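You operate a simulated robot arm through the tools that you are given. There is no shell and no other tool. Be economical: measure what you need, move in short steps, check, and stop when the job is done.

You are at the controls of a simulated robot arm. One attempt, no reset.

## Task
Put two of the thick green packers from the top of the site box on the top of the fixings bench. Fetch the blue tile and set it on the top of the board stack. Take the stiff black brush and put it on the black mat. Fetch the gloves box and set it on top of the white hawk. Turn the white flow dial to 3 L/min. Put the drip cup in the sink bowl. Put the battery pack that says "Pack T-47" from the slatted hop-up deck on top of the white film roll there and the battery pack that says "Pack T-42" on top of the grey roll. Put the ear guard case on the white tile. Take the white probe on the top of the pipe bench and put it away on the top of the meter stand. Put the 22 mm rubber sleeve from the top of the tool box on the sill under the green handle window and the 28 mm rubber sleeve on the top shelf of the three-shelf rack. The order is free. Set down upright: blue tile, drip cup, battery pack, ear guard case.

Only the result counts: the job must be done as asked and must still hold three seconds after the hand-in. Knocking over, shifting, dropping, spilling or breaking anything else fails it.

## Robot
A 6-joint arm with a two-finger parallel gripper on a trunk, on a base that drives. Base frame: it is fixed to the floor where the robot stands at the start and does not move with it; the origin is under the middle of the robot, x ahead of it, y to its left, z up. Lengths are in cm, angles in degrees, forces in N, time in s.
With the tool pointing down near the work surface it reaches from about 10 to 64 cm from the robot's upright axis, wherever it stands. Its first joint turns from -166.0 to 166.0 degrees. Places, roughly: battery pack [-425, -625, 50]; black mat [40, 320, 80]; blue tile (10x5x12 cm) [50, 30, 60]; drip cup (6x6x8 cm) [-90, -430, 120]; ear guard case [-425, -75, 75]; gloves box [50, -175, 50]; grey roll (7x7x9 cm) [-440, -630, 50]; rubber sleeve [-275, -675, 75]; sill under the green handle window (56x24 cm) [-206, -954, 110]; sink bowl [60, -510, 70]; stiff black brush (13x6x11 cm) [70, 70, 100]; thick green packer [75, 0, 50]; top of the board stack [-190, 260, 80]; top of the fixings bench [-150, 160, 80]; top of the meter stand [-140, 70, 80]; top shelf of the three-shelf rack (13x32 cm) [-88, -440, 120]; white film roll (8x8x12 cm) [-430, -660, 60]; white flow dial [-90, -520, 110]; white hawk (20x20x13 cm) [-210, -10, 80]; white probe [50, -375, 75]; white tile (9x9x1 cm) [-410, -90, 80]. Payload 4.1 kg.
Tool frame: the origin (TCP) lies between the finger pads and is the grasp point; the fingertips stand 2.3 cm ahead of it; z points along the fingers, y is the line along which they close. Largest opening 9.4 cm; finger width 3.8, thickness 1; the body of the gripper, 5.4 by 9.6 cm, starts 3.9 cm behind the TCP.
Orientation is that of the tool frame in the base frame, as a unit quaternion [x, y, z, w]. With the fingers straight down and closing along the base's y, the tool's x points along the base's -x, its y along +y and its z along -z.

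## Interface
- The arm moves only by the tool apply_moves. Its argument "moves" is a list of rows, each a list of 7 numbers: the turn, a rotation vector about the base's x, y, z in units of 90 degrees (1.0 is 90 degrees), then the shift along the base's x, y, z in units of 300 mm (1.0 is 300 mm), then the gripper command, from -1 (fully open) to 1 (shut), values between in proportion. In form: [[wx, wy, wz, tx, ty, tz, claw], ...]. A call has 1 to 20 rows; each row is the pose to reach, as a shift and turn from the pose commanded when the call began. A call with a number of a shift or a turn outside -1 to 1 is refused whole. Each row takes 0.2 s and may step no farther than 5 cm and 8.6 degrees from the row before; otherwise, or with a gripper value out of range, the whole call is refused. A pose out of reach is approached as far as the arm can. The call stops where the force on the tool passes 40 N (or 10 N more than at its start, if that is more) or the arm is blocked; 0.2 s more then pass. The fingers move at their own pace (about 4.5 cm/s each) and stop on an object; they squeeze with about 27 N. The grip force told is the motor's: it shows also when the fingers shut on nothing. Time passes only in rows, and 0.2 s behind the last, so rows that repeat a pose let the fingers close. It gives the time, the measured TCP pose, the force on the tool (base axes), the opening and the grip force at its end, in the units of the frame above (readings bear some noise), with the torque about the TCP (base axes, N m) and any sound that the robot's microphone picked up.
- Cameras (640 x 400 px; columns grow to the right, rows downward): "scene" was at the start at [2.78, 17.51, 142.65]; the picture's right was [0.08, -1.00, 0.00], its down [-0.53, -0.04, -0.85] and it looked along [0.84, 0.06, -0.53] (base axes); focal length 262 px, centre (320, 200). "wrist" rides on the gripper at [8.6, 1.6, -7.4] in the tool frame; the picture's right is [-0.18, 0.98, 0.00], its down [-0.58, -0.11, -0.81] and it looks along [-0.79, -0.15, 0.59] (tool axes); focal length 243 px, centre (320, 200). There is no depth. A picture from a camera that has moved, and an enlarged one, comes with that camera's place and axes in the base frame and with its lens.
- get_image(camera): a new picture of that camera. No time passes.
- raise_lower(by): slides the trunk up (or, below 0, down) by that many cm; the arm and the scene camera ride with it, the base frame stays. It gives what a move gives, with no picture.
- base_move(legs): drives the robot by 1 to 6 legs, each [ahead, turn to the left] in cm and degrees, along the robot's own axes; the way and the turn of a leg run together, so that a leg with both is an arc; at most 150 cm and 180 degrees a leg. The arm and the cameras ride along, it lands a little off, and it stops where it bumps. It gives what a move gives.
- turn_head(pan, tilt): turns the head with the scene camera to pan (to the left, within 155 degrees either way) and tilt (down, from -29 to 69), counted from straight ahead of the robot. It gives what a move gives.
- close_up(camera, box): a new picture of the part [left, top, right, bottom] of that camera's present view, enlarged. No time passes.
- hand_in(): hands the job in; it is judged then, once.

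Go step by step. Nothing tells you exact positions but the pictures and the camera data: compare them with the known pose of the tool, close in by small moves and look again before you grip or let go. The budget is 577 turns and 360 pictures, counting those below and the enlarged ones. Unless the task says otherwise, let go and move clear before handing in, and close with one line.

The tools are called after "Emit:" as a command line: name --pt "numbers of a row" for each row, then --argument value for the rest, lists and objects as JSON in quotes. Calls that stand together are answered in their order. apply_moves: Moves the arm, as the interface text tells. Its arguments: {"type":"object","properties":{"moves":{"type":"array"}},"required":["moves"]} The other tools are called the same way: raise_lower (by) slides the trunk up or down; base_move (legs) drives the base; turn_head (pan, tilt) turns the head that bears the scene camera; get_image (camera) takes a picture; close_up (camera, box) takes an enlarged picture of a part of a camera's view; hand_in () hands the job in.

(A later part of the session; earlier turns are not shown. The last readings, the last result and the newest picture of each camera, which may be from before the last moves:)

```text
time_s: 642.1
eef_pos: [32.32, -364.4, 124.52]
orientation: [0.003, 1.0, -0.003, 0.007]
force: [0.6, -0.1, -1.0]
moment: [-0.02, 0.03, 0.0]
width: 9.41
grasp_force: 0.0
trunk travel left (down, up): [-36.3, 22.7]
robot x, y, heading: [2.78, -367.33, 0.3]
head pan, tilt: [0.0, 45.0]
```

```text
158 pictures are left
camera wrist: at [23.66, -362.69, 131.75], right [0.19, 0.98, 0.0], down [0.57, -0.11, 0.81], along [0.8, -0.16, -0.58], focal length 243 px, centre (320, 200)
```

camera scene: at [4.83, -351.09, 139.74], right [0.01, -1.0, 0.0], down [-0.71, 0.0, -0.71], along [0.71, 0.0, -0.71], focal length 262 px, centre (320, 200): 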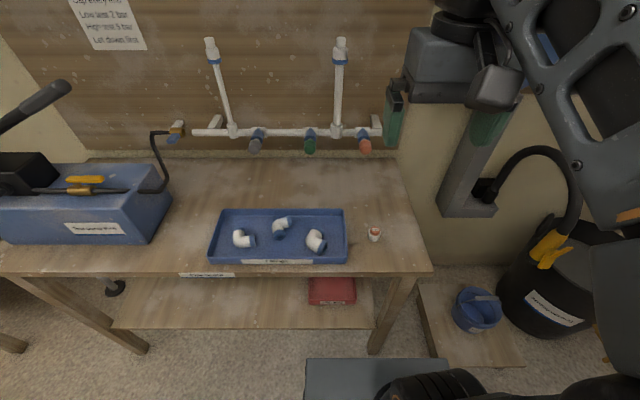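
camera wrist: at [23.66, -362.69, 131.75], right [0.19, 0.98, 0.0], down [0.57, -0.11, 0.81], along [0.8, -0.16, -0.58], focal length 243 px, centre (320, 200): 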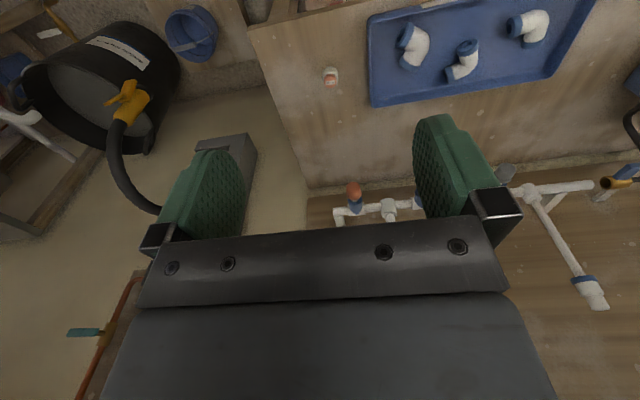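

Emit:
raise_lower --by -12

Emit:
apply_moves --pt "0 0 0 0.12 -0.01 -0.08 -0.5" --pt "0 0 0 0.24 -0.02 -0.16 -0.5" --pt "0 0 0 0.36 -0.03 -0.24 -0.5" --pt "0 0 0 0.48 -0.04 -0.32 -0.5" --pt "0 0 0 0.573 -0.053 -0.4 -0.5" --pt "0 0 0 0.573 -0.053 -0.54 -0.5" --pt "0 0 0 0.573 -0.053 -0.68 -0.5"

Emit:
get_image --camera "wrist"

Emit:
close_up --camera "scene" --box '[310, 160, 450, 280]'

```text
time_s: 643.6
eef_pos: [32.34, -364.32, 112.42]
orientation: [0.004, 1.0, -0.002, 0.006]
force: [0.2, -0.5, 0.0]
moment: [-0.02, 0.02, -0.02]
width: 9.4
grasp_force: 0.1
trunk travel left (down, up): [-24.3, 34.7]
robot x, y, heading: [3.29, -367.72, 0.1]
head pan, tilt: [0.0, 45.0]
```

```text
time_s: 645.2
eef_pos: [49.48, -365.98, 92.04]
orientation: [0.004, 1.0, -0.002, 0.007]
force: [0.5, -0.1, -0.3]
moment: [0.0, -0.01, -0.02]
width: 7.03
grasp_force: 0.1
trunk travel left (down, up): [-24.3, 34.7]
robot x, y, heading: [2.69, -367.81, 0.3]
head pan, tilt: [0.0, 45.0]
```

```text
157 pictures are left
camera wrist: at [40.76, -364.3, 99.22], right [0.19, 0.98, 0.0], down [0.57, -0.11, 0.81], along [0.8, -0.16, -0.58], focal length 243 px, centre (320, 200)
```

wrist: 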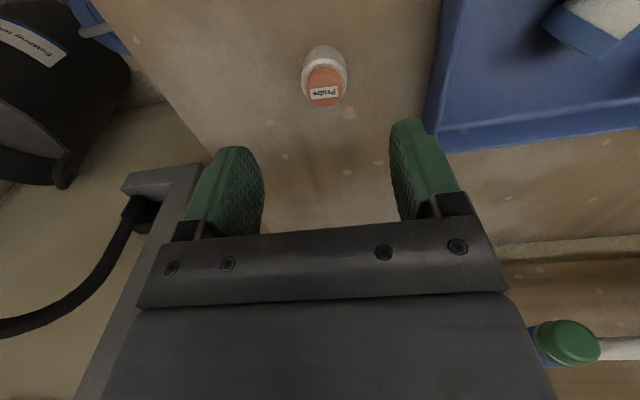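

```text
3.33 times, centred on (380, 220) of scene
camera zoom: at [4.82, -351.1, 127.74], right [0.01, -1.0, 0.0], down [-0.71, 0.0, -0.71], along [0.71, 0.0, -0.71], focal length 874 px, centre (120, 133)
```

zoom: 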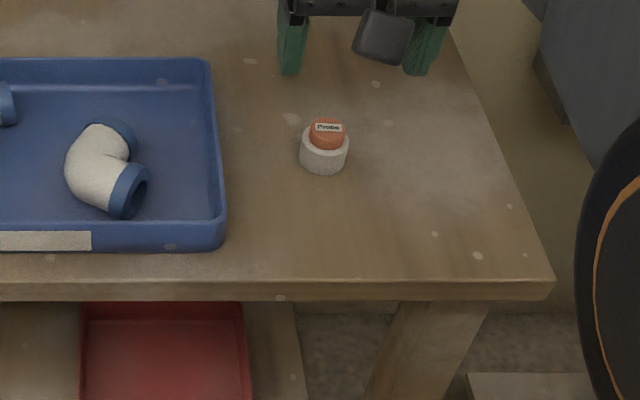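

Emit:
apply_moves --pt "0 0 0 0 0 -0.13 -0.5" --pt "0 0 0 0 0 -0.22 -0.5" --pt "0 0 0 0 0 -0.27 -0.5" --pt "0 0 0 0 0 -0.3 -0.5"

Emit:
get_image --camera "wrist"

```text
time_s: 646.2
eef_pos: [49.4, -366.14, 83.13]
orientation: [0.004, 1.0, -0.003, 0.007]
force: [0.1, -0.8, -0.1]
moment: [0.02, -0.03, 0.04]
width: 7.06
grasp_force: 0.0
trunk travel left (down, up): [-24.3, 34.7]
robot x, y, heading: [3.09, -367.91, 0.4]
head pan, tilt: [0.0, 45.0]
```

```text
155 pictures are left
camera wrist: at [40.75, -364.37, 90.4], right [0.19, 0.98, 0.0], down [0.57, -0.11, 0.81], along [0.8, -0.16, -0.58], focal length 243 px, centre (320, 200)
```

wrist: 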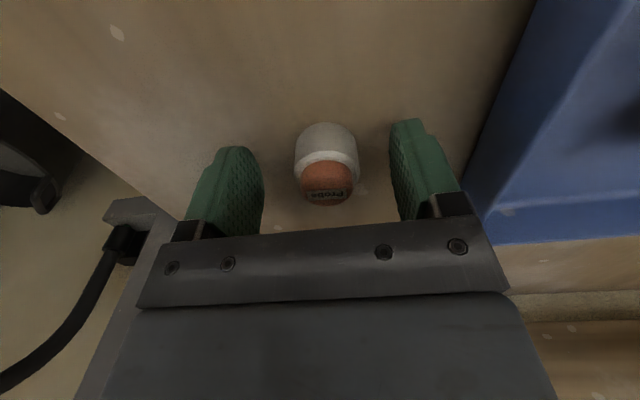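

Emit:
apply_moves --pt "0 0 0 0 0 -0.02 -0.5" --pt "0 0 0 0 0 -0.03 -0.5" --pt "0 0 0 0 0 -0.03 1" --pt "0 0 0 0 0 -0.03 1" --pt "0 0 0 0 0 -0.03 1" --pt "0 0 0 0 0 -0.03 1" --pt "0 0 0 0 0 -0.03 1"

Emit:
get_image --camera "wrist"

```text
time_s: 647.8
eef_pos: [49.53, -365.86, 82.37]
orientation: [0.004, 1.0, -0.003, 0.008]
force: [2.0, 9.5, 19.3]
moment: [0.62, 0.28, -0.16]
width: 3.25
grasp_force: 26.8
trunk travel left (down, up): [-24.3, 34.7]
robot x, y, heading: [2.67, -367.38, 0.0]
head pan, tilt: [0.0, 45.0]
```

```text
154 pictures are left
camera wrist: at [40.77, -364.15, 89.59], right [0.19, 0.98, 0.0], down [0.57, -0.11, 0.82], along [0.8, -0.16, -0.58], focal length 243 px, centre (320, 200)
```

wrist: 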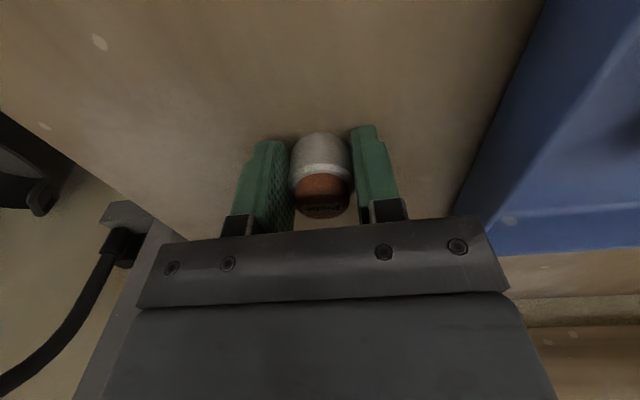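

Gripped. Lift slowly and retract.

Emit:
apply_moves --pt "0 0 0 0 0 0.02 1" --pt "0 0 0 0 0 0.06 1" --pt "0 0 0 0 0 0.14 1" --pt "0 0 0 0 0 0.28 1" --pt "0 0 0 -0.1 0 0.4 1" --pt "0 0 0 -0.2 0 0.52 1" --pt "0 0 0 -0.3 0 0.64 1" --pt "0 0 0 -0.4 0 0.74 1" --pt "0 0 0 -0.5 0 0.84 1" --pt "0 0 0 -0.55 0 0.94 1"

Emit:
get_image --camera "wrist"

```text
time_s: 650.0
eef_pos: [33.36, -365.56, 110.28]
orientation: [0.004, 1.0, -0.003, 0.006]
force: [0.0, -0.6, -0.7]
moment: [0.03, 0.03, -0.03]
width: 3.29
grasp_force: 26.9
trunk travel left (down, up): [-24.3, 34.7]
robot x, y, heading: [2.87, -367.73, 0.5]
head pan, tilt: [0.0, 45.0]
```

```text
153 pictures are left
camera wrist: at [24.67, -364.05, 117.52], right [0.19, 0.98, 0.0], down [0.57, -0.11, 0.81], along [0.8, -0.16, -0.58], focal length 243 px, centre (320, 200)
```

wrist: 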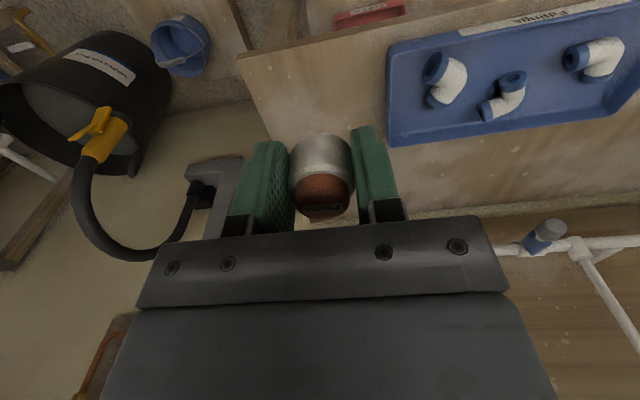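

Emit:
base_move --legs '[[-43, 0], [0, 89.6], [150, 0], [150, 0]]'

```text
time_s: 670.4
eef_pos: [-43.55, -39.39, 110.18]
orientation: [-0.703, 0.711, 0.003, 0.006]
force: [0.2, 0.3, 0.0]
moment: [-0.02, 0.02, 0.02]
width: 3.24
grasp_force: 26.8
trunk travel left (down, up): [-24.3, 34.7]
robot x, y, heading: [-41.87, -69.83, 90.1]
head pan, tilt: [0.0, 45.0]
```

Emit:
base_move --legs '[[140, 0], [0, 90], [35, 0]]'

Emit:
get_image --camera "scene"

```text
time_s: 683.3
eef_pos: [-106.78, 72.75, 110.12]
orientation: [1.0, -0.007, -0.006, -0.001]
force: [0.5, 0.4, -0.1]
moment: [-0.01, 0.02, -0.01]
width: 3.26
grasp_force: 26.8
trunk travel left (down, up): [-24.3, 34.7]
robot x, y, heading: [-75.78, 74.56, -179.9]
head pan, tilt: [0.0, 45.0]
```

```text
152 pictures are left
camera scene: at [-78.44, 57.84, 127.74], right [0.0, 1.0, 0.0], down [0.71, 0.0, -0.71], along [-0.71, 0.0, -0.71], focal length 262 px, centre (320, 200)
```

scene: 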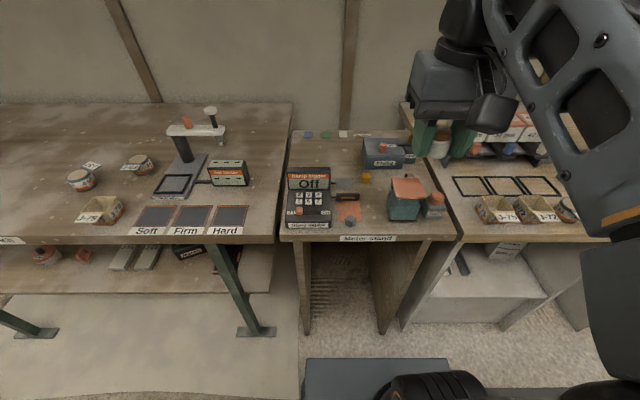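

Emit:
close_up --camera "scene" --box '[270, 120, 470, 250]'

```text
3.08 times, centred on (370, 185) of scene
camera zoom: at [-78.44, 57.84, 127.74], right [0.0, 1.0, 0.0], down [0.71, 0.0, -0.71], along [-0.71, 0.0, -0.71], focal length 806 px, centre (166, 246)
```

zoom: 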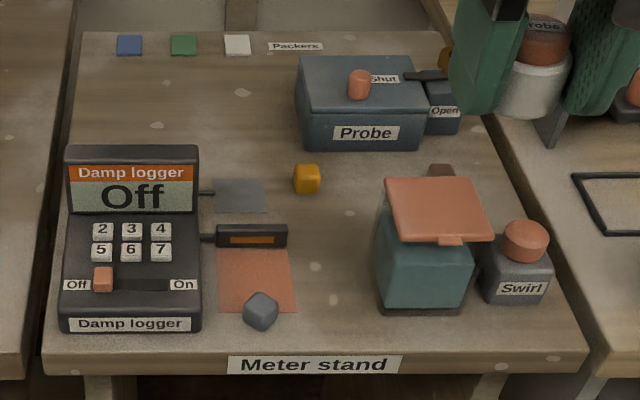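

Free space is behind the Damp logger at about (-146,60). I'll shift the base to y≈62 and closer.

Emit:
base_move --legs '[[-25, 0], [0, 30], [24, 0], [0, -30], [11, 0]]'

Emit:
get_image --camera "scene"

```text
time_s: 690.3
eef_pos: [-112.52, 60.66, 110.17]
orientation: [1.0, -0.003, -0.007, -0.003]
force: [-0.7, -0.8, -0.2]
moment: [-0.01, 0.01, -0.02]
width: 3.23
grasp_force: 26.8
trunk travel left (down, up): [-24.3, 34.7]
robot x, y, heading: [-82.27, 62.4, -179.6]
head pan, tilt: [0.0, 45.0]
```

```text
150 pictures are left
camera scene: at [-84.14, 45.89, 127.74], right [-0.01, 1.0, 0.0], down [0.71, 0.01, -0.71], along [-0.71, -0.01, -0.71], focal length 262 px, centre (320, 200)
```

scene: 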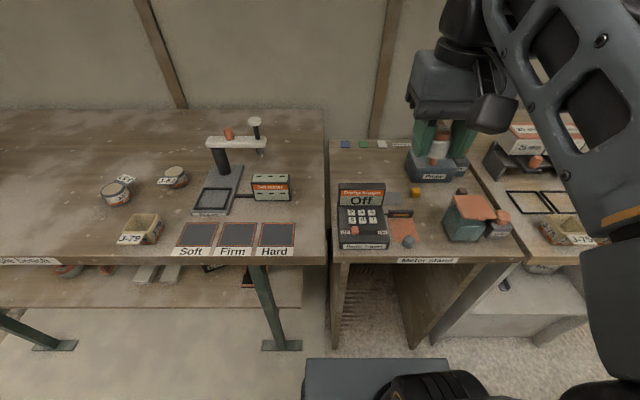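

Emit:
apply_moves --pt "0 0 0 -0.15 0 -0.03 1" --pt "0 0 0 -0.3 0 -0.06 1" --pt "0 0 0 -0.45 0 -0.1 1" --pt "0 0 0 -0.6 0 -0.15 1" --pt "0 0 0 -0.75 0 -0.2 1" --pt "0 0 0 -0.9 0 -0.25 1"

Emit:
apply_moves --pt "0 0 0 -0.1 0 -0.03 1" --pt "0 0 0 -0.215 -0.01 -0.1 1" --pt "0 0 0 -0.215 -0.01 -0.24 1" --pt "0 0 0 -0.215 -0.01 -0.36 1"

Emit:
get_image --camera "wrist"

Emit:
close_up --camera "scene" --box '[310, 110, 480, 260]'

```text
time_s: 691.7
eef_pos: [-139.42, 60.83, 102.6]
orientation: [1.0, -0.004, -0.007, -0.002]
force: [-0.2, 0.1, 0.4]
moment: [0.01, 0.04, -0.02]
width: 3.26
grasp_force: 26.8
trunk travel left (down, up): [-24.3, 34.7]
robot x, y, heading: [-82.1, 62.66, -179.7]
head pan, tilt: [0.0, 45.0]
```

```text
time_s: 692.7
eef_pos: [-146.17, 60.89, 92.59]
orientation: [1.0, -0.003, -0.003, -0.003]
force: [1.0, -0.1, 0.3]
moment: [-0.01, 0.06, 0.03]
width: 3.25
grasp_force: 27.2
out of reach, approached as far as the arm can: row 1, 2, 3, 4
trunk travel left (down, up): [-24.3, 34.7]
robot x, y, heading: [-82.05, 62.9, -179.5]
head pan, tilt: [0.0, 45.0]
```

```text
149 pictures are left
camera wrist: at [-137.53, 59.15, 99.94], right [-0.19, -0.98, 0.0], down [-0.58, 0.11, 0.81], along [-0.79, 0.16, -0.59], focal length 243 px, centre (320, 200)
```

wrist: 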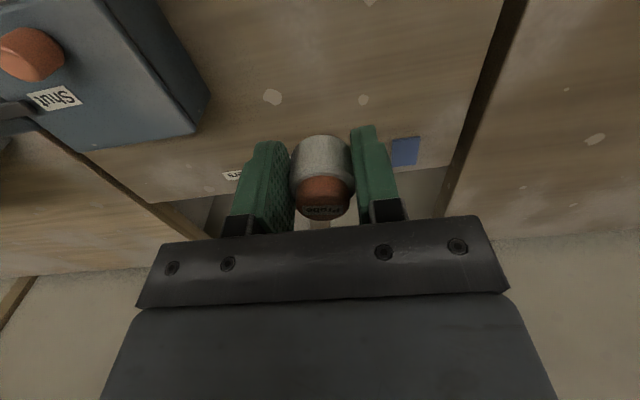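

```text
2.67 times, centred on (395, 185) of scene
camera zoom: at [-84.1, 45.89, 127.75], right [-0.01, 1.0, 0.0], down [0.71, 0.01, -0.71], along [-0.71, -0.01, -0.71], focal length 699 px, centre (120, 240)
```

zoom: 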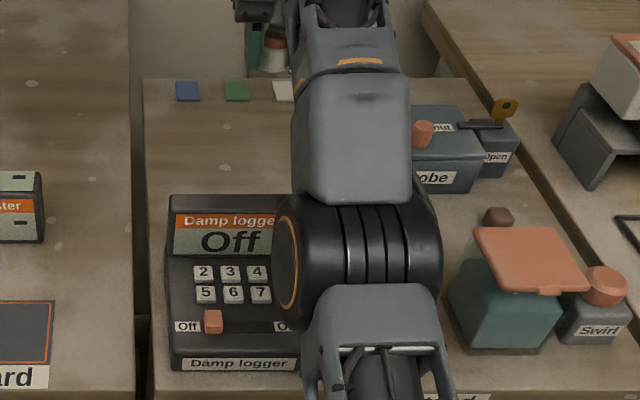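

Emit:
apply_moves --pt "0 0 0 0.05 -0.02 -0.1 1" --pt "0 0 0 0.06 -0.03 -0.2 1" --pt "0 0 0 0.06 -0.03 -0.27 1" --pt "0 0 0 0.06 -0.03 -0.3 1" --pt "0 0 0 0.06 -0.03 -0.315 1" --pt "0 0 0 0.06 -0.03 -0.33 1" --pt "0 0 0 0.06 -0.03 -0.34 1"

Emit:
get_image --camera "wrist"

```text
time_s: 694.3
eef_pos: [-146.56, 59.6, 89.69]
orientation: [1.0, -0.003, 0.021, -0.004]
force: [-0.3, -0.1, -0.1]
moment: [0.0, -0.01, -0.01]
width: 3.25
grasp_force: 26.9
out of reach, approached as far as the arm can: row 1, 2, 3, 4, 5, 6, 7
trunk travel left (down, up): [-24.3, 34.7]
robot x, y, heading: [-82.11, 62.79, -179.3]
head pan, tilt: [0.0, 45.0]
```

```text
147 pictures are left
camera wrist: at [-138.35, 57.84, 97.55], right [-0.19, -0.98, -0.02], down [-0.61, 0.11, 0.78], along [-0.77, 0.16, -0.62], focal length 243 px, centre (320, 200)
```

wrist: 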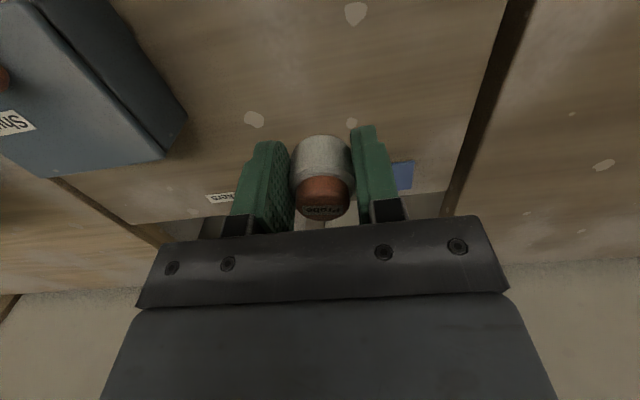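

Near the reach limit; I'll come back 3 cm, level the tool, and lower by the trunk instead.

Emit:
apply_moves --pt "-0.005 0.015 0 0.06 0 0.03 1" --pt "-0.005 0.027 0 0.11 0 0.05 1"

Emit:
raise_lower --by -7

Emit:
get_image --camera "wrist"

```text
time_s: 694.9
eef_pos: [-146.25, 59.44, 92.02]
orientation: [1.0, -0.003, 0.002, 0.0]
force: [0.5, -0.2, -0.8]
moment: [0.03, -0.01, -0.01]
width: 3.25
grasp_force: 27.0
out of reach, approached as far as the arm can: row 1, 2
trunk travel left (down, up): [-24.3, 34.7]
robot x, y, heading: [-81.99, 62.98, -179.5]
head pan, tilt: [0.0, 45.0]
```

```text
time_s: 695.9
eef_pos: [-145.59, 59.68, 88.9]
orientation: [1.0, -0.004, -0.023, 0.001]
force: [-0.3, -0.3, -0.7]
moment: [0.0, -0.04, 0.03]
width: 3.24
grasp_force: 26.9
trunk travel left (down, up): [-17.3, 41.7]
robot x, y, heading: [-82.53, 62.93, -179.6]
head pan, tilt: [0.0, 45.0]
```

```text
146 pictures are left
camera wrist: at [-136.58, 58.01, 95.92], right [-0.19, -0.98, 0.01], down [-0.54, 0.12, 0.83], along [-0.82, 0.15, -0.55], focal length 243 px, centre (320, 200)
```

wrist: 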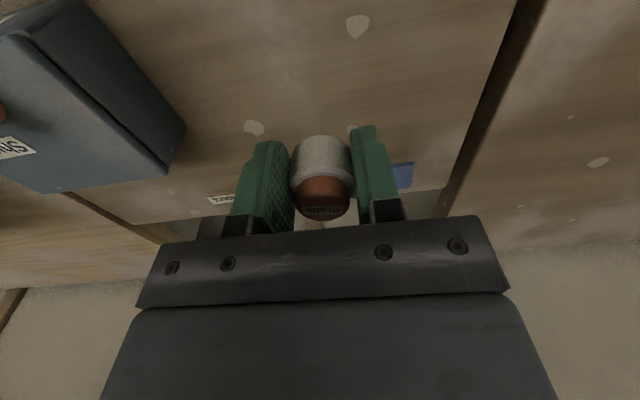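

Emit:
apply_moves --pt "0 -0.015 0 0.1 0 0.05 1" --pt "0 -0.03 0 0.2 0 0.08 1" --pt "0 -0.03 0 0.25 0 0.08 1"

```text
time_s: 696.7
eef_pos: [-139.31, 59.43, 87.57]
orientation: [1.0, -0.004, 0.024, -0.001]
force: [-1.3, 0.6, -6.8]
moment: [0.04, -0.15, 0.03]
width: 3.24
grasp_force: 27.4
out of reach, approached as far as the arm can: row 1, 2
trunk travel left (down, up): [-17.3, 41.7]
robot x, y, heading: [-82.09, 62.61, -179.5]
head pan, tilt: [0.0, 45.0]
```

Emit:
get_image --camera "scene"

Emit:
get_image --camera "wrist"

```text
145 pictures are left
camera scene: at [-84.41, 45.87, 120.56], right [-0.01, 1.0, 0.0], down [0.71, 0.01, -0.7], along [-0.7, -0.01, -0.71], focal length 262 px, centre (320, 200)
```

scene: 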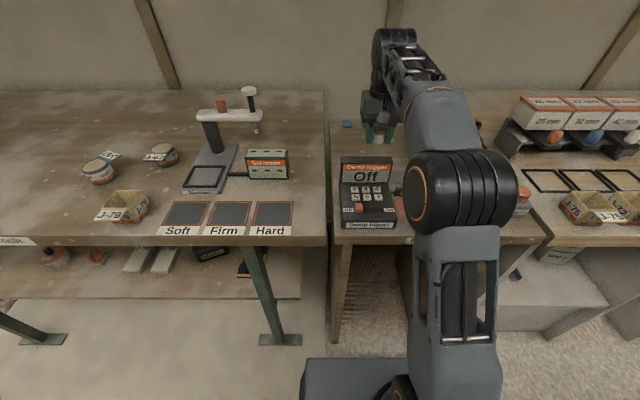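

```text
144 pictures are left
camera wrist: at [-131.05, 57.77, 95.41], right [-0.19, -0.98, -0.01], down [-0.62, 0.11, 0.78], along [-0.76, 0.15, -0.63], focal length 243 px, centre (320, 200)
```

wrist: 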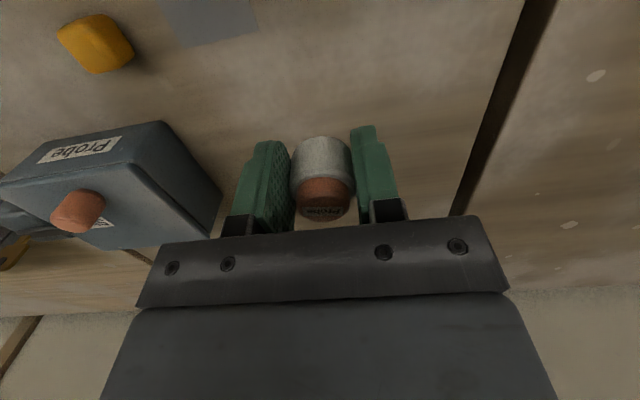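

The elbow looks low here. I'll raise the trunk right away and rethink.

Emit:
raise_lower --by 14

Emit:
get_image --camera "scene"

```text
time_s: 698.4
eef_pos: [-138.9, 59.58, 101.99]
orientation: [1.0, -0.004, 0.026, 0.0]
force: [0.4, -0.4, 0.0]
moment: [0.03, 0.01, -0.01]
width: 3.23
grasp_force: 26.9
trunk travel left (down, up): [-31.3, 27.7]
robot x, y, heading: [-81.99, 62.56, -179.7]
head pan, tilt: [0.0, 45.0]
```

```text
143 pictures are left
camera scene: at [-84.17, 45.89, 134.74], right [-0.01, 1.0, 0.0], down [0.71, 0.01, -0.71], along [-0.71, -0.01, -0.71], focal length 262 px, centre (320, 200)
```

scene: 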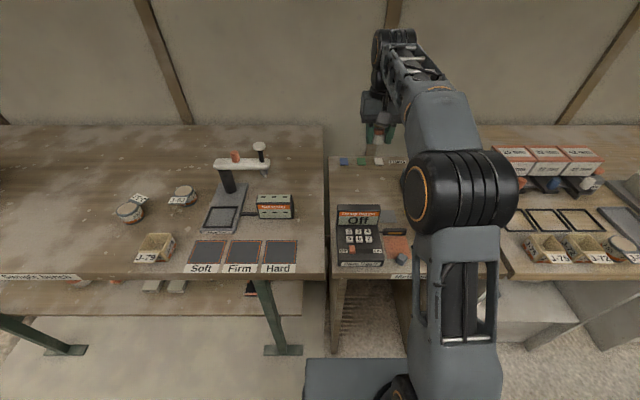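

Emit:
apply_moves --pt "0 0 0 0.05 0 0.1 1" --pt "0 0 0 0.15 0 0.2 1" --pt "0 0 0 0.27 0 0.28 1" --pt "0 0 0 0.4 0 0.3 1" --pt "0 0 0 0.52 0 0.3 1" --pt "0 0 0 0.64 0 0.3 1" --pt "0 0 0 0.76 0 0.3 1" --pt "0 0 0 0.88 0 0.3 1"

Emit:
get_image --camera "scene"

Emit:
close_up --camera "scene" --box '[310, 140, 540, 290]'

```text
time_s: 700.2
eef_pos: [-112.85, 59.37, 110.98]
orientation: [1.0, -0.004, 0.025, -0.001]
force: [-0.4, 0.5, 0.2]
moment: [0.0, 0.0, -0.01]
width: 3.25
grasp_force: 27.1
trunk travel left (down, up): [-31.3, 27.7]
robot x, y, heading: [-82.25, 62.99, -179.5]
head pan, tilt: [0.0, 45.0]
```

```text
142 pictures are left
camera scene: at [-84.17, 45.88, 134.74], right [-0.01, 1.0, 0.0], down [0.71, 0.01, -0.71], along [-0.71, -0.01, -0.71], focal length 262 px, centre (320, 200)
```

scene: 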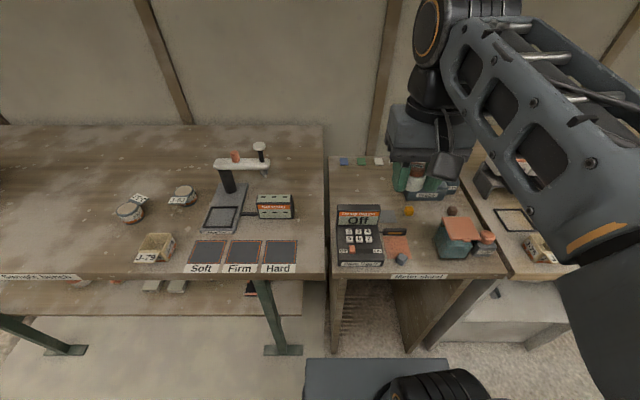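

```text
2.67 times, centred on (425, 215) of scene
camera zoom: at [-84.17, 45.88, 134.74], right [-0.01, 1.0, 0.0], down [0.71, 0.01, -0.71], along [-0.71, -0.01, -0.71], focal length 699 px, centre (40, 160)
```

zoom: 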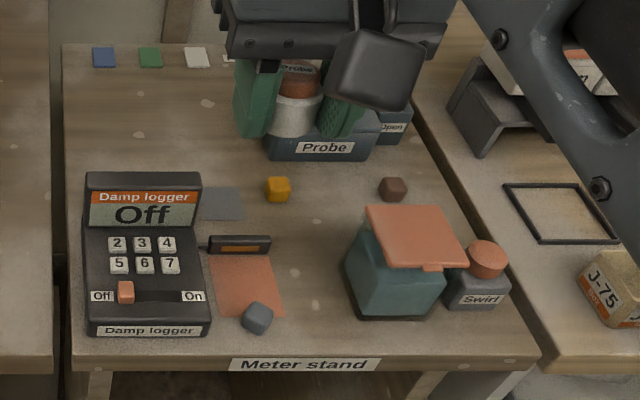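

Nothing on the stand has moved. The wrist camera was what met the logger. I'll turn the gripper so the camera points to −y and use the spot at (-140,55).

Emit:
apply_moves --pt "0 0.03 -0.08 -0.06 0 0 1" --pt "0 0.03 -0.17 -0.12 -0.01 0 1" --pt "0 0.03 -0.26 -0.18 -0.02 -0.02 1" --pt "0 0.03 -0.35 -0.24 -0.04 -0.04 1" --pt "0 0.03 -0.44 -0.32 -0.06 -0.06 1" --pt "0 0.03 -0.53 -0.4 -0.08 -0.08 1" --pt "0 0.03 -0.62 -0.48 -0.1 -0.1 1" --pt "0 0.03 -0.71 -0.56 -0.12 -0.12 1" --pt "0 0.03 -0.8 -0.64 -0.14 -0.16 1" --pt "0 0.03 -0.89 -0.74 -0.15 -0.22 1" --pt "0 0.03 -0.97 -0.84 -0.15 -0.28 1" --pt "0 0.03 -1 -0.9 -0.15 -0.36 1"

Emit:
get_image --camera "scene"

Emit:
get_image --camera "wrist"

```text
time_s: 702.8
eef_pos: [-139.77, 54.87, 100.21]
orientation: [-0.704, 0.71, 0.003, -0.018]
force: [-0.2, 0.4, -0.1]
moment: [-0.02, -0.02, 0.0]
width: 3.24
grasp_force: 26.9
trunk travel left (down, up): [-31.3, 27.7]
robot x, y, heading: [-81.87, 62.62, -179.9]
head pan, tilt: [0.0, 45.0]
```

```text
140 pictures are left
camera scene: at [-84.17, 45.89, 134.74], right [-0.01, 1.0, 0.0], down [0.71, 0.01, -0.71], along [-0.71, -0.01, -0.71], focal length 262 px, centre (320, 200)
```

scene: 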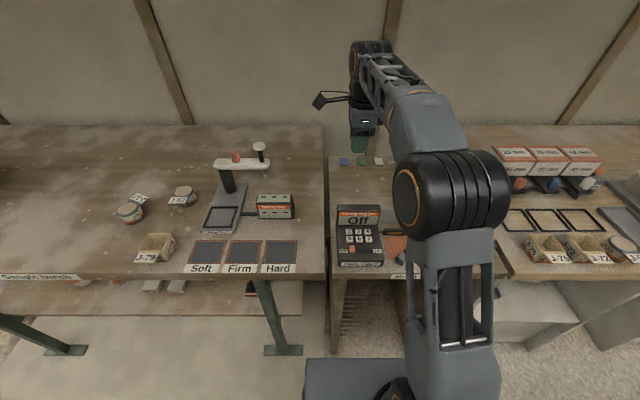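

```text
139 pictures are left
camera wrist: at [-141.15, 46.4, 107.78], right [-0.98, 0.19, 0.02], down [0.14, 0.6, 0.79], along [0.14, 0.78, -0.61], focal length 243 px, centre (320, 200)
```

wrist: 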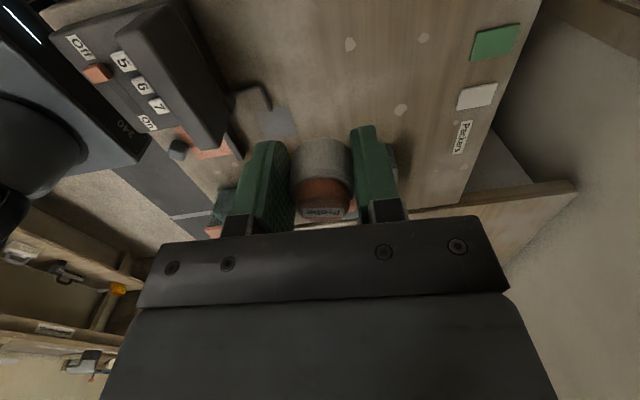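

Emit:
apply_moves --pt "0.013 -0.019 0 0 0 -0.14 1" --pt "0.013 -0.019 0 0 0 -0.28 1" --pt "0.013 -0.019 0 0 0 -0.4 1" --pt "0.013 -0.019 0 0 0 -0.48 1" --pt "0.013 -0.019 0 0 0 -0.52 1" --pt "0.013 -0.019 0 0 0 -0.54 1"

Emit:
get_image --camera "scene"

```text
time_s: 704.2
eef_pos: [-139.72, 55.12, 83.92]
orientation: [-0.705, 0.709, 0.0, 0.0]
force: [1.1, 0.2, -0.5]
moment: [0.0, 0.01, -0.01]
width: 3.25
grasp_force: 27.4
trunk travel left (down, up): [-31.3, 27.7]
robot x, y, heading: [-81.7, 62.96, -179.6]
head pan, tilt: [0.0, 45.0]
```

```text
138 pictures are left
camera scene: at [-84.16, 45.89, 134.74], right [-0.01, 1.0, 0.0], down [0.71, 0.01, -0.71], along [-0.71, -0.01, -0.71], focal length 262 px, centre (320, 200)
```

scene: 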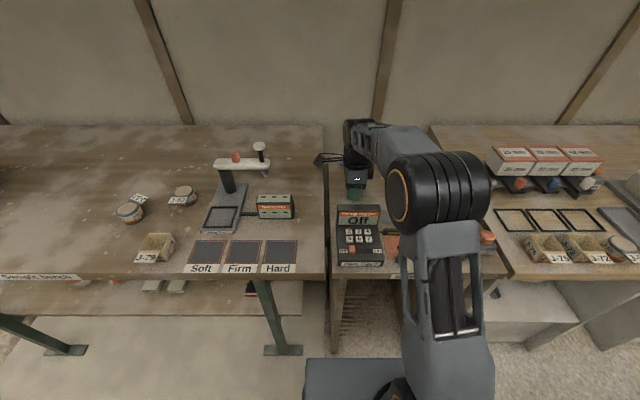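

Clear. Down the last bit, release and rise.

Emit:
apply_moves --pt "0 0 0 0 0 -0.015 1" --pt "0 0 0 0 0 -0.03 1" --pt "0 0 0 0 0 -0.045 1" --pt "0 0 0 0 0 -0.052 1"

Emit:
apply_moves --pt "0 0 0 0 0 0.01 1" --pt "0 0 0 0 0 0.01 0" --pt "0 0 0 0 0 0.01 -0.3" --pt "0 0 0 0 0 0.01 -0.3" --pt "0 0 0 0 0 0.1 -0.3" --pt "0 0 0 0 0 0.25 -0.3" --pt "0 0 0 0 0 0.4 -0.3" --pt "0 0 0 0 0 0.55 -0.3" --pt "0 0 0 0.1 0.02 0.65 -0.3" --pt "0 0 0 0.2 0.04 0.75 -0.3" --pt "0 0 0 0.3 0.06 0.85 -0.3" --pt "0 0 0 0.42 0.08 0.9 -0.3" --pt "0 0 0 0.54 0.1 0.95 -0.3" --pt "0 0 0 0.66 0.12 0.95 -0.3" --pt "0 0 0 0.78 0.14 0.95 -0.3"

Emit:
close_up --camera "scene" --box '[310, 120, 540, 290]'

```text
time_s: 705.2
eef_pos: [-139.61, 54.95, 82.38]
orientation: [-0.705, 0.71, 0.0, 0.0]
force: [1.2, -0.2, -0.7]
moment: [0.0, -0.02, -0.01]
width: 3.25
grasp_force: 26.4
trunk travel left (down, up): [-31.3, 27.7]
robot x, y, heading: [-81.97, 62.68, -179.7]
head pan, tilt: [0.0, 45.0]
```

```text
time_s: 708.4
eef_pos: [-116.29, 59.47, 110.7]
orientation: [-0.705, 0.71, 0.0, 0.0]
force: [-0.2, -0.1, 0.4]
moment: [0.03, 0.0, 0.0]
width: 6.11
grasp_force: 0.0
trunk travel left (down, up): [-31.3, 27.7]
robot x, y, heading: [-82.05, 62.64, -179.5]
head pan, tilt: [0.0, 45.0]
```

```text
2.35 times, centred on (425, 205) of scene
camera zoom: at [-84.18, 45.88, 134.74], right [-0.01, 1.0, 0.0], down [0.71, 0.01, -0.71], along [-0.71, -0.01, -0.71], focal length 617 px, centre (73, 188)
```

zoom: 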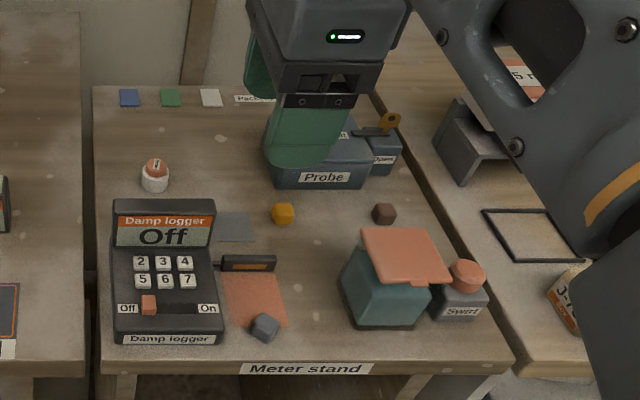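

The probe stands on the meter stand. Next the drip cup, flow dial and sleeves: drive down the corridor again.

Emit:
base_move --legs '[[-43, 0], [0, 89.5], [150, 0], [150, 0]]'

```text
time_s: 728.8
eef_pos: [-50.36, -269.51, 110.72]
orientation: [0.999, -0.051, 0.0, 0.001]
force: [-0.3, -0.5, -0.6]
moment: [-0.01, 0.0, 0.04]
width: 6.12
grasp_force: 0.1
trunk travel left (down, up): [-31.3, 27.7]
robot x, y, heading: [-50.07, -235.24, -95.1]
head pan, tilt: [0.0, 45.0]
```

Emit:
base_move --legs '[[0, 11], [150, 0], [0, -6]]'

Emit:
turn_head --pan -60 --tilt 20

Emit:
get_image --camera "scene"

```text
time_s: 737.5
eef_pos: [-29.55, -419.08, 110.64]
orientation: [1.0, 0.003, 0.0, 0.0]
force: [-0.4, 0.5, 0.6]
moment: [0.01, -0.02, 0.04]
width: 6.15
grasp_force: 0.2
trunk travel left (down, up): [-31.3, 27.7]
robot x, y, heading: [-33.5, -384.99, -89.0]
head pan, tilt: [0.0, 45.0]
```

```text
time_s: 738.8
eef_pos: [-29.54, -418.83, 110.77]
orientation: [1.0, 0.002, 0.0, 0.0]
force: [0.0, 0.3, -0.1]
moment: [0.03, -0.02, -0.01]
width: 6.11
grasp_force: 0.0
trunk travel left (down, up): [-31.3, 27.7]
robot x, y, heading: [-32.91, -385.06, -88.9]
head pan, tilt: [-60.0, 20.0]
```

```text
136 pictures are left
camera scene: at [-24.71, -383.31, 138.6], right [-0.52, 0.86, 0.0], down [0.29, 0.18, -0.94], along [-0.8, -0.49, -0.34], focal length 262 px, centre (320, 200)
```

scene: 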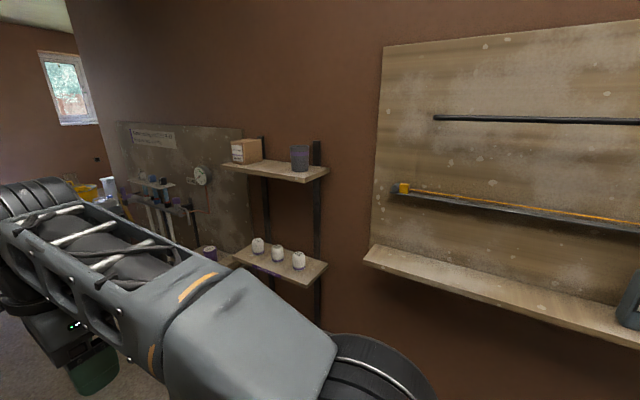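

The drip cup is on the top shelf of the rack (z≈120). Face the rack.

Emit:
base_move --legs '[[45, 0], [0, -91]]'

Emit:
turn_head --pan 0 --tilt 20

Emit:
get_image --camera "scene"

Emit:
turn_head --pan 40 --tilt 15

Emit:
get_image --camera "scene"

```text
time_s: 745.4
eef_pos: [-66.41, -432.57, 110.68]
orientation: [-0.697, 0.718, 0.0, 0.0]
force: [0.3, 0.6, 0.1]
moment: [-0.01, -0.01, 0.0]
width: 6.13
grasp_force: 0.1
trunk travel left (down, up): [-31.3, 27.7]
robot x, y, heading: [-32.3, -429.85, 179.2]
head pan, tilt: [-60.0, 20.0]
```

```text
time_s: 746.7
eef_pos: [-66.43, -432.49, 110.78]
orientation: [-0.697, 0.717, -0.001, 0.0]
force: [0.0, -0.1, 0.3]
moment: [0.01, 0.01, 0.0]
width: 6.11
grasp_force: 0.1
trunk travel left (down, up): [-31.3, 27.7]
robot x, y, heading: [-31.78, -430.38, 179.2]
head pan, tilt: [0.0, 20.0]
```

```text
135 pictures are left
camera scene: at [-35.78, -446.91, 138.61], right [0.02, 1.0, 0.0], down [0.34, -0.01, -0.94], along [-0.94, 0.02, -0.34], focal length 262 px, centre (320, 200)
```

scene: 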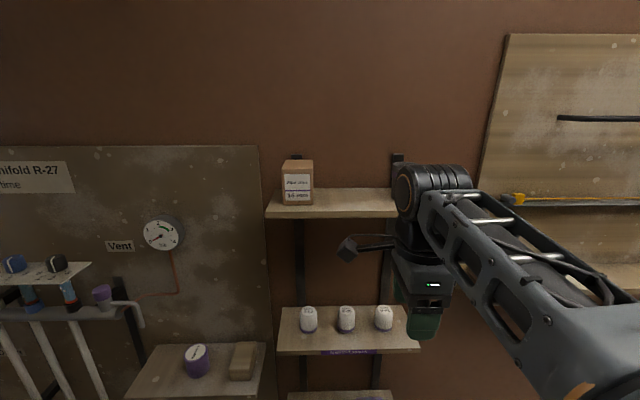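

```text
time_s: 747.8
eef_pos: [-66.48, -432.57, 110.75]
orientation: [-0.697, 0.717, 0.0, -0.001]
force: [-0.1, -0.1, -0.4]
moment: [0.02, 0.01, 0.03]
width: 6.11
grasp_force: 0.1
trunk travel left (down, up): [-31.3, 27.7]
robot x, y, heading: [-32.1, -430.32, 179.1]
head pan, tilt: [40.0, 15.0]
```

```text
134 pictures are left
camera scene: at [-33.73, -452.95, 139.42], right [-0.63, 0.78, 0.0], down [0.2, 0.16, -0.97], along [-0.75, -0.61, -0.26], focal length 262 px, centre (320, 200)
```

scene: 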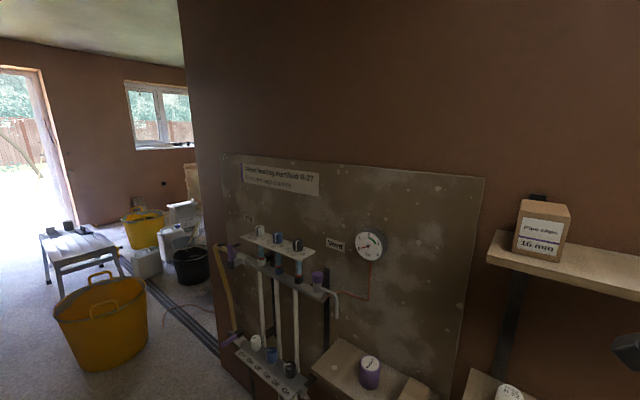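

Emit:
raise_lower --by 25

Emit:
apply_moves --pt "0 0 0 0.03 0.14 0 -1" --pt "0 0 0 0.06 0.28 0 -1" --pt "0 0 0 0.09 0.42 0 -1" --pt "0 0 0 0.12 0.56 0 -1"

Emit:
turn_head --pan 0 --tilt 35

Emit:
get_image --camera "scene"

Emit:
get_image --camera "wrist"

```text
time_s: 750.4
eef_pos: [-66.53, -432.45, 135.68]
orientation: [-0.697, 0.717, -0.001, 0.0]
force: [-0.3, -0.2, 0.4]
moment: [-0.03, 0.02, 0.03]
width: 6.1
grasp_force: 0.1
trunk travel left (down, up): [-56.3, 2.7]
robot x, y, heading: [-31.86, -430.14, 179.2]
head pan, tilt: [40.0, 15.0]
```

```text
time_s: 751.4
eef_pos: [-62.96, -415.87, 135.47]
orientation: [-0.697, 0.717, 0.0, 0.0]
force: [-0.2, -0.1, 0.5]
moment: [0.01, 0.0, -0.02]
width: 9.39
grasp_force: 0.1
trunk travel left (down, up): [-56.3, 2.7]
robot x, y, heading: [-32.04, -430.21, 179.1]
head pan, tilt: [40.0, 15.0]
```

```text
time_s: 752.5
eef_pos: [-63.0, -415.99, 135.41]
orientation: [-0.696, 0.718, 0.0, 0.0]
force: [0.2, 1.1, 0.6]
moment: [0.02, -0.01, 0.01]
width: 9.41
grasp_force: 0.1
trunk travel left (down, up): [-56.3, 2.7]
robot x, y, heading: [-31.79, -430.01, 178.7]
head pan, tilt: [0.0, 35.0]
```

```text
133 pictures are left
camera scene: at [-35.28, -446.93, 161.23], right [0.02, 1.0, 0.0], down [0.57, -0.01, -0.82], along [-0.82, 0.01, -0.57], focal length 262 px, centre (320, 200)
```

scene: 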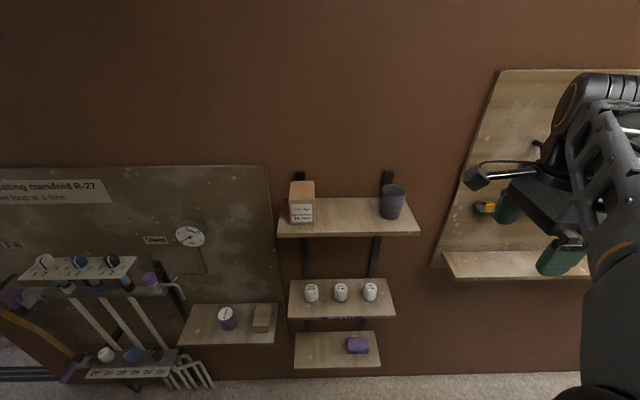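

```text
132 pictures are left
camera wrist: at [-64.84, -424.64, 142.83], right [-0.98, 0.21, 0.0], down [0.13, 0.58, 0.81], along [0.17, 0.79, -0.59], focal length 243 px, centre (320, 200)
```

wrist: 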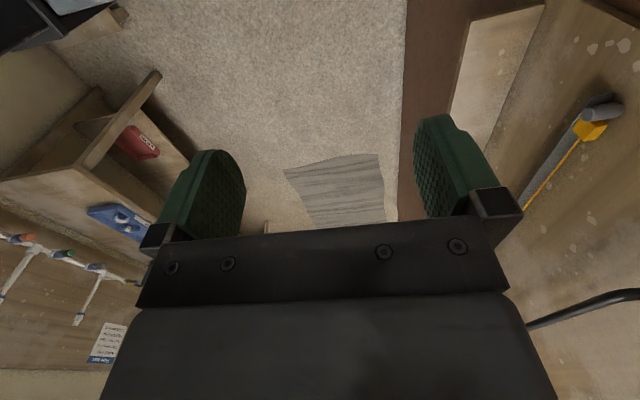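

The drip cup stands at about (-88.5,-428.4) on the shelf (z 120). I'll come closer, turn the gripper to close along y and tilt it forward so the wrist keeps off the wall.

Emit:
base_move --legs '[[9, 0]]'

Emit:
apply_moves --pt "0 0 0.09 0 -0.03 0 -1" --pt "0 0 0.18 0 -0.06 0 -1" --pt "0 0 0.27 0 -0.09 0 -1" --pt "0 0 0.36 0 -0.12 0 -1" --pt "0 0 0.45 0 -0.15 0 -1" --pt "0 0 0.54 0 -0.18 0 -1" --pt "0 0 0.63 0 -0.21 0 -1" --pt "0 0 0.72 0 -0.25 0 -1" --pt "0 0 0.81 0 -0.29 0 -1" --pt "0 0 0.9 0 -0.34 0 -1" --pt "0 0 0.99 0 -0.39 0 -1" --pt "0 0 1 0 -0.41 0 -1"

Emit:
apply_moves --pt "0 0.09 0 0.02 0 0.03 -1" --pt "0 0.18 0 0.03 0 0.05 -1" --pt "0 0.27 0 0.03 0 0.06 -1" --pt "0 0.34 0 0.03 0 0.07 -1"

Emit:
get_image --camera "scene"

Emit:
get_image --camera "wrist"

```text
time_s: 753.6
eef_pos: [-72.33, -415.83, 135.37]
orientation: [-0.697, 0.717, -0.001, 0.001]
force: [0.6, 0.0, 0.3]
moment: [-0.03, -0.03, -0.01]
width: 9.4
grasp_force: 0.0
trunk travel left (down, up): [-56.3, 2.7]
robot x, y, heading: [-41.25, -430.35, 179.0]
head pan, tilt: [0.0, 35.0]
```

```text
time_s: 756.2
eef_pos: [-72.08, -428.14, 135.52]
orientation: [1.0, -0.013, 0.0, 0.0]
force: [0.1, 0.2, -0.1]
moment: [0.0, 0.02, 0.01]
width: 9.36
grasp_force: 0.0
trunk travel left (down, up): [-56.3, 2.7]
robot x, y, heading: [-41.46, -430.21, 179.2]
head pan, tilt: [0.0, 35.0]
```

```text
time_s: 757.2
eef_pos: [-71.21, -428.19, 137.45]
orientation: [0.964, -0.014, -0.265, 0.003]
force: [0.3, 0.1, -1.0]
moment: [0.01, 0.03, -0.02]
width: 9.42
grasp_force: 0.0
trunk travel left (down, up): [-56.3, 2.7]
robot x, y, heading: [-41.2, -430.29, 179.1]
head pan, tilt: [0.0, 35.0]
```

```text
131 pictures are left
camera scene: at [-44.36, -446.8, 161.22], right [0.01, 1.0, 0.0], down [0.57, -0.01, -0.82], along [-0.82, 0.01, -0.57], focal length 262 px, centre (320, 200)
```

scene: 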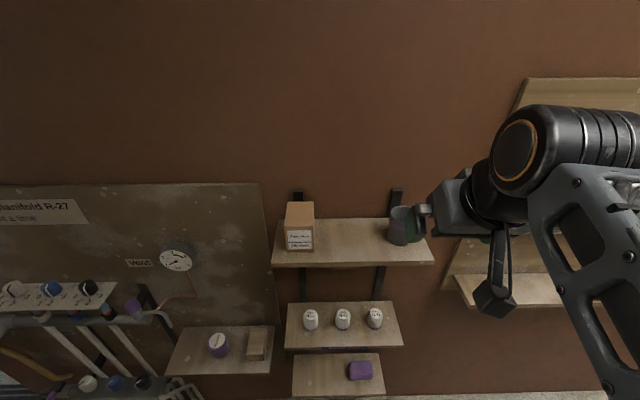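

```text
130 pictures are left
camera wrist: at [-60.0, -430.1, 139.4], right [-0.18, -0.98, 0.11], down [-0.08, 0.12, 0.99], along [-0.98, 0.17, -0.11], focal length 243 px, centre (320, 200)
```

wrist: 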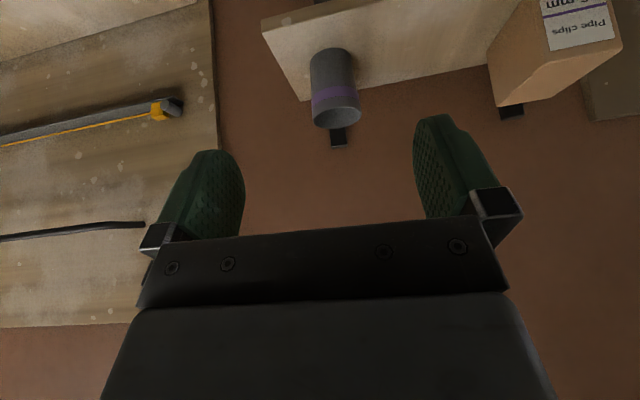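

The cup mouth is near z 127. Approach along the tilted tool axis.

Emit:
apply_moves --pt "0 0 0 -0.12 -0.003 -0.03 -1" --pt "0 0 0 -0.24 -0.003 -0.05 -1" --pt "0 0 0 -0.36 -0.003 -0.07 -1"

Emit:
get_image --camera "wrist"

Emit:
close_up --camera "scene" --box '[340, 150, 520, 290]'

```text
time_s: 758.0
eef_pos: [-82.33, -428.42, 135.08]
orientation: [0.964, -0.013, -0.265, 0.004]
force: [0.6, 0.0, -0.6]
moment: [-0.04, 0.0, 0.01]
width: 9.38
grasp_force: 0.0
trunk travel left (down, up): [-56.3, 2.7]
robot x, y, heading: [-41.29, -429.83, 179.3]
head pan, tilt: [0.0, 35.0]
```

```text
129 pictures are left
camera wrist: at [-71.02, -430.29, 137.07], right [-0.18, -0.98, 0.11], down [-0.09, 0.12, 0.99], along [-0.98, 0.17, -0.11], focal length 243 px, centre (320, 200)
```

wrist: 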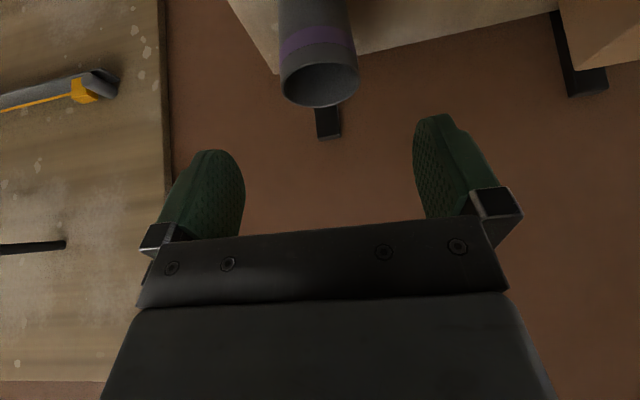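

```text
2.86 times, centred on (430, 220) of scene
camera zoom: at [-44.48, -446.79, 161.22], right [0.01, 1.0, 0.0], down [0.57, -0.01, -0.82], along [-0.82, 0.01, -0.57], focal length 749 px, centre (6, 143)
```

zoom: 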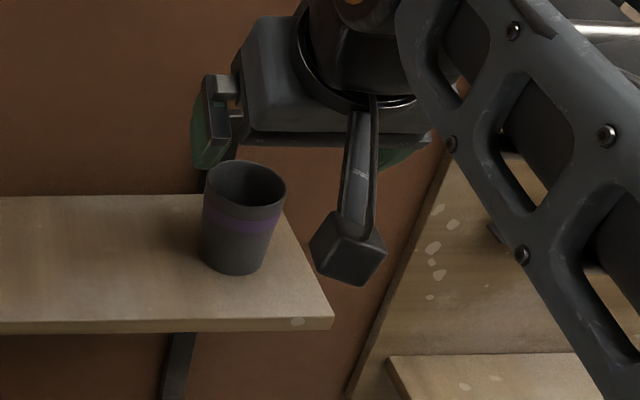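

Emit:
apply_moves --pt "0 0 0 -0.05 0.004 -0.1 -1" --pt "0 0 0 -0.1 0.006 -0.2 -1" --pt "0 0 0 -0.15 0.006 -0.3 -1" --pt "0 0 0 -0.195 0.006 -0.375 -1"

Emit:
get_image --camera "wrist"

Emit:
close_up --camera "scene" --box '[340, 150, 520, 290]'

```text
time_s: 759.0
eef_pos: [-87.89, -428.12, 124.28]
orientation: [0.963, -0.014, -0.268, 0.003]
force: [2.9, 0.7, 21.4]
moment: [-0.01, -0.54, 0.01]
width: 9.39
grasp_force: 0.1
trunk travel left (down, up): [-56.3, 2.7]
robot x, y, heading: [-40.78, -429.9, 179.5]
head pan, tilt: [0.0, 35.0]
```

```text
127 pictures are left
camera wrist: at [-76.62, -430.15, 126.19], right [-0.18, -0.98, 0.11], down [-0.08, 0.12, 0.99], along [-0.98, 0.17, -0.1], focal length 243 px, centre (320, 200)
```

wrist: 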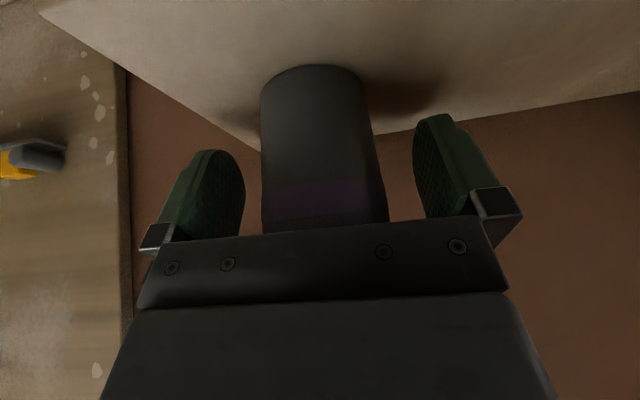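

```text
2.86 times, centred on (430, 220) of scene
camera zoom: at [-44.11, -446.79, 161.28], right [0.01, 1.0, 0.0], down [0.57, -0.01, -0.82], along [-0.82, 0.01, -0.57], focal length 749 px, centre (6, 143)
```

zoom: 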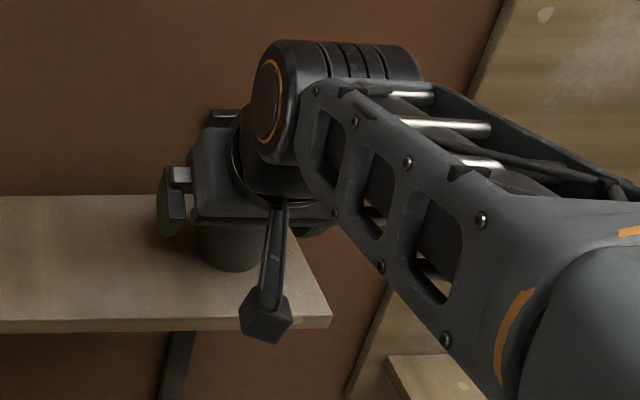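

The palm touched the rim; back off 1 cm along the axis and close.

Emit:
apply_moves --pt "0 0 0 0.018 0 0.032 -1" --pt "0 0 0 0.018 0 0.032 -1" --pt "0 0 0 0.018 0 0.032 1" --pt "0 0 0 0.018 0 0.032 1" --pt "0 0 0 0.018 0 0.032 1" --pt "0 0 0 0.018 0 0.032 1" --pt "0 0 0 0.018 0 0.032 1"

Emit:
get_image --camera "wrist"

```text
time_s: 760.6
eef_pos: [-87.55, -428.03, 125.03]
orientation: [0.965, -0.014, -0.264, 0.003]
force: [0.1, -0.8, 0.2]
moment: [-0.02, 0.02, 0.02]
width: 5.67
grasp_force: 27.0
trunk travel left (down, up): [-56.3, 2.7]
robot x, y, heading: [-41.15, -430.48, 179.3]
head pan, tilt: [0.0, 35.0]
```

```text
125 pictures are left
camera wrist: at [-76.27, -430.02, 126.93], right [-0.18, -0.98, 0.11], down [-0.09, 0.12, 0.99], along [-0.98, 0.17, -0.11], focal length 243 px, centre (320, 200)
```

wrist: 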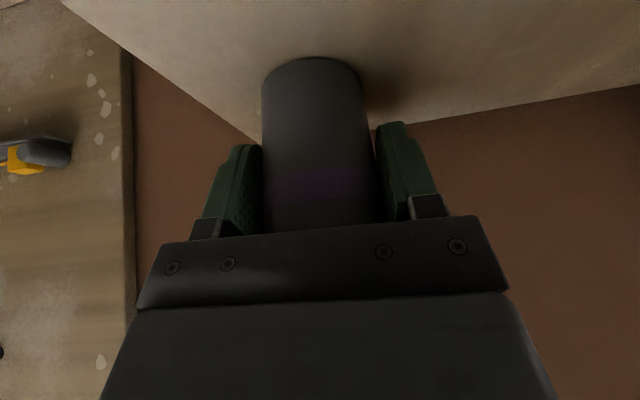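

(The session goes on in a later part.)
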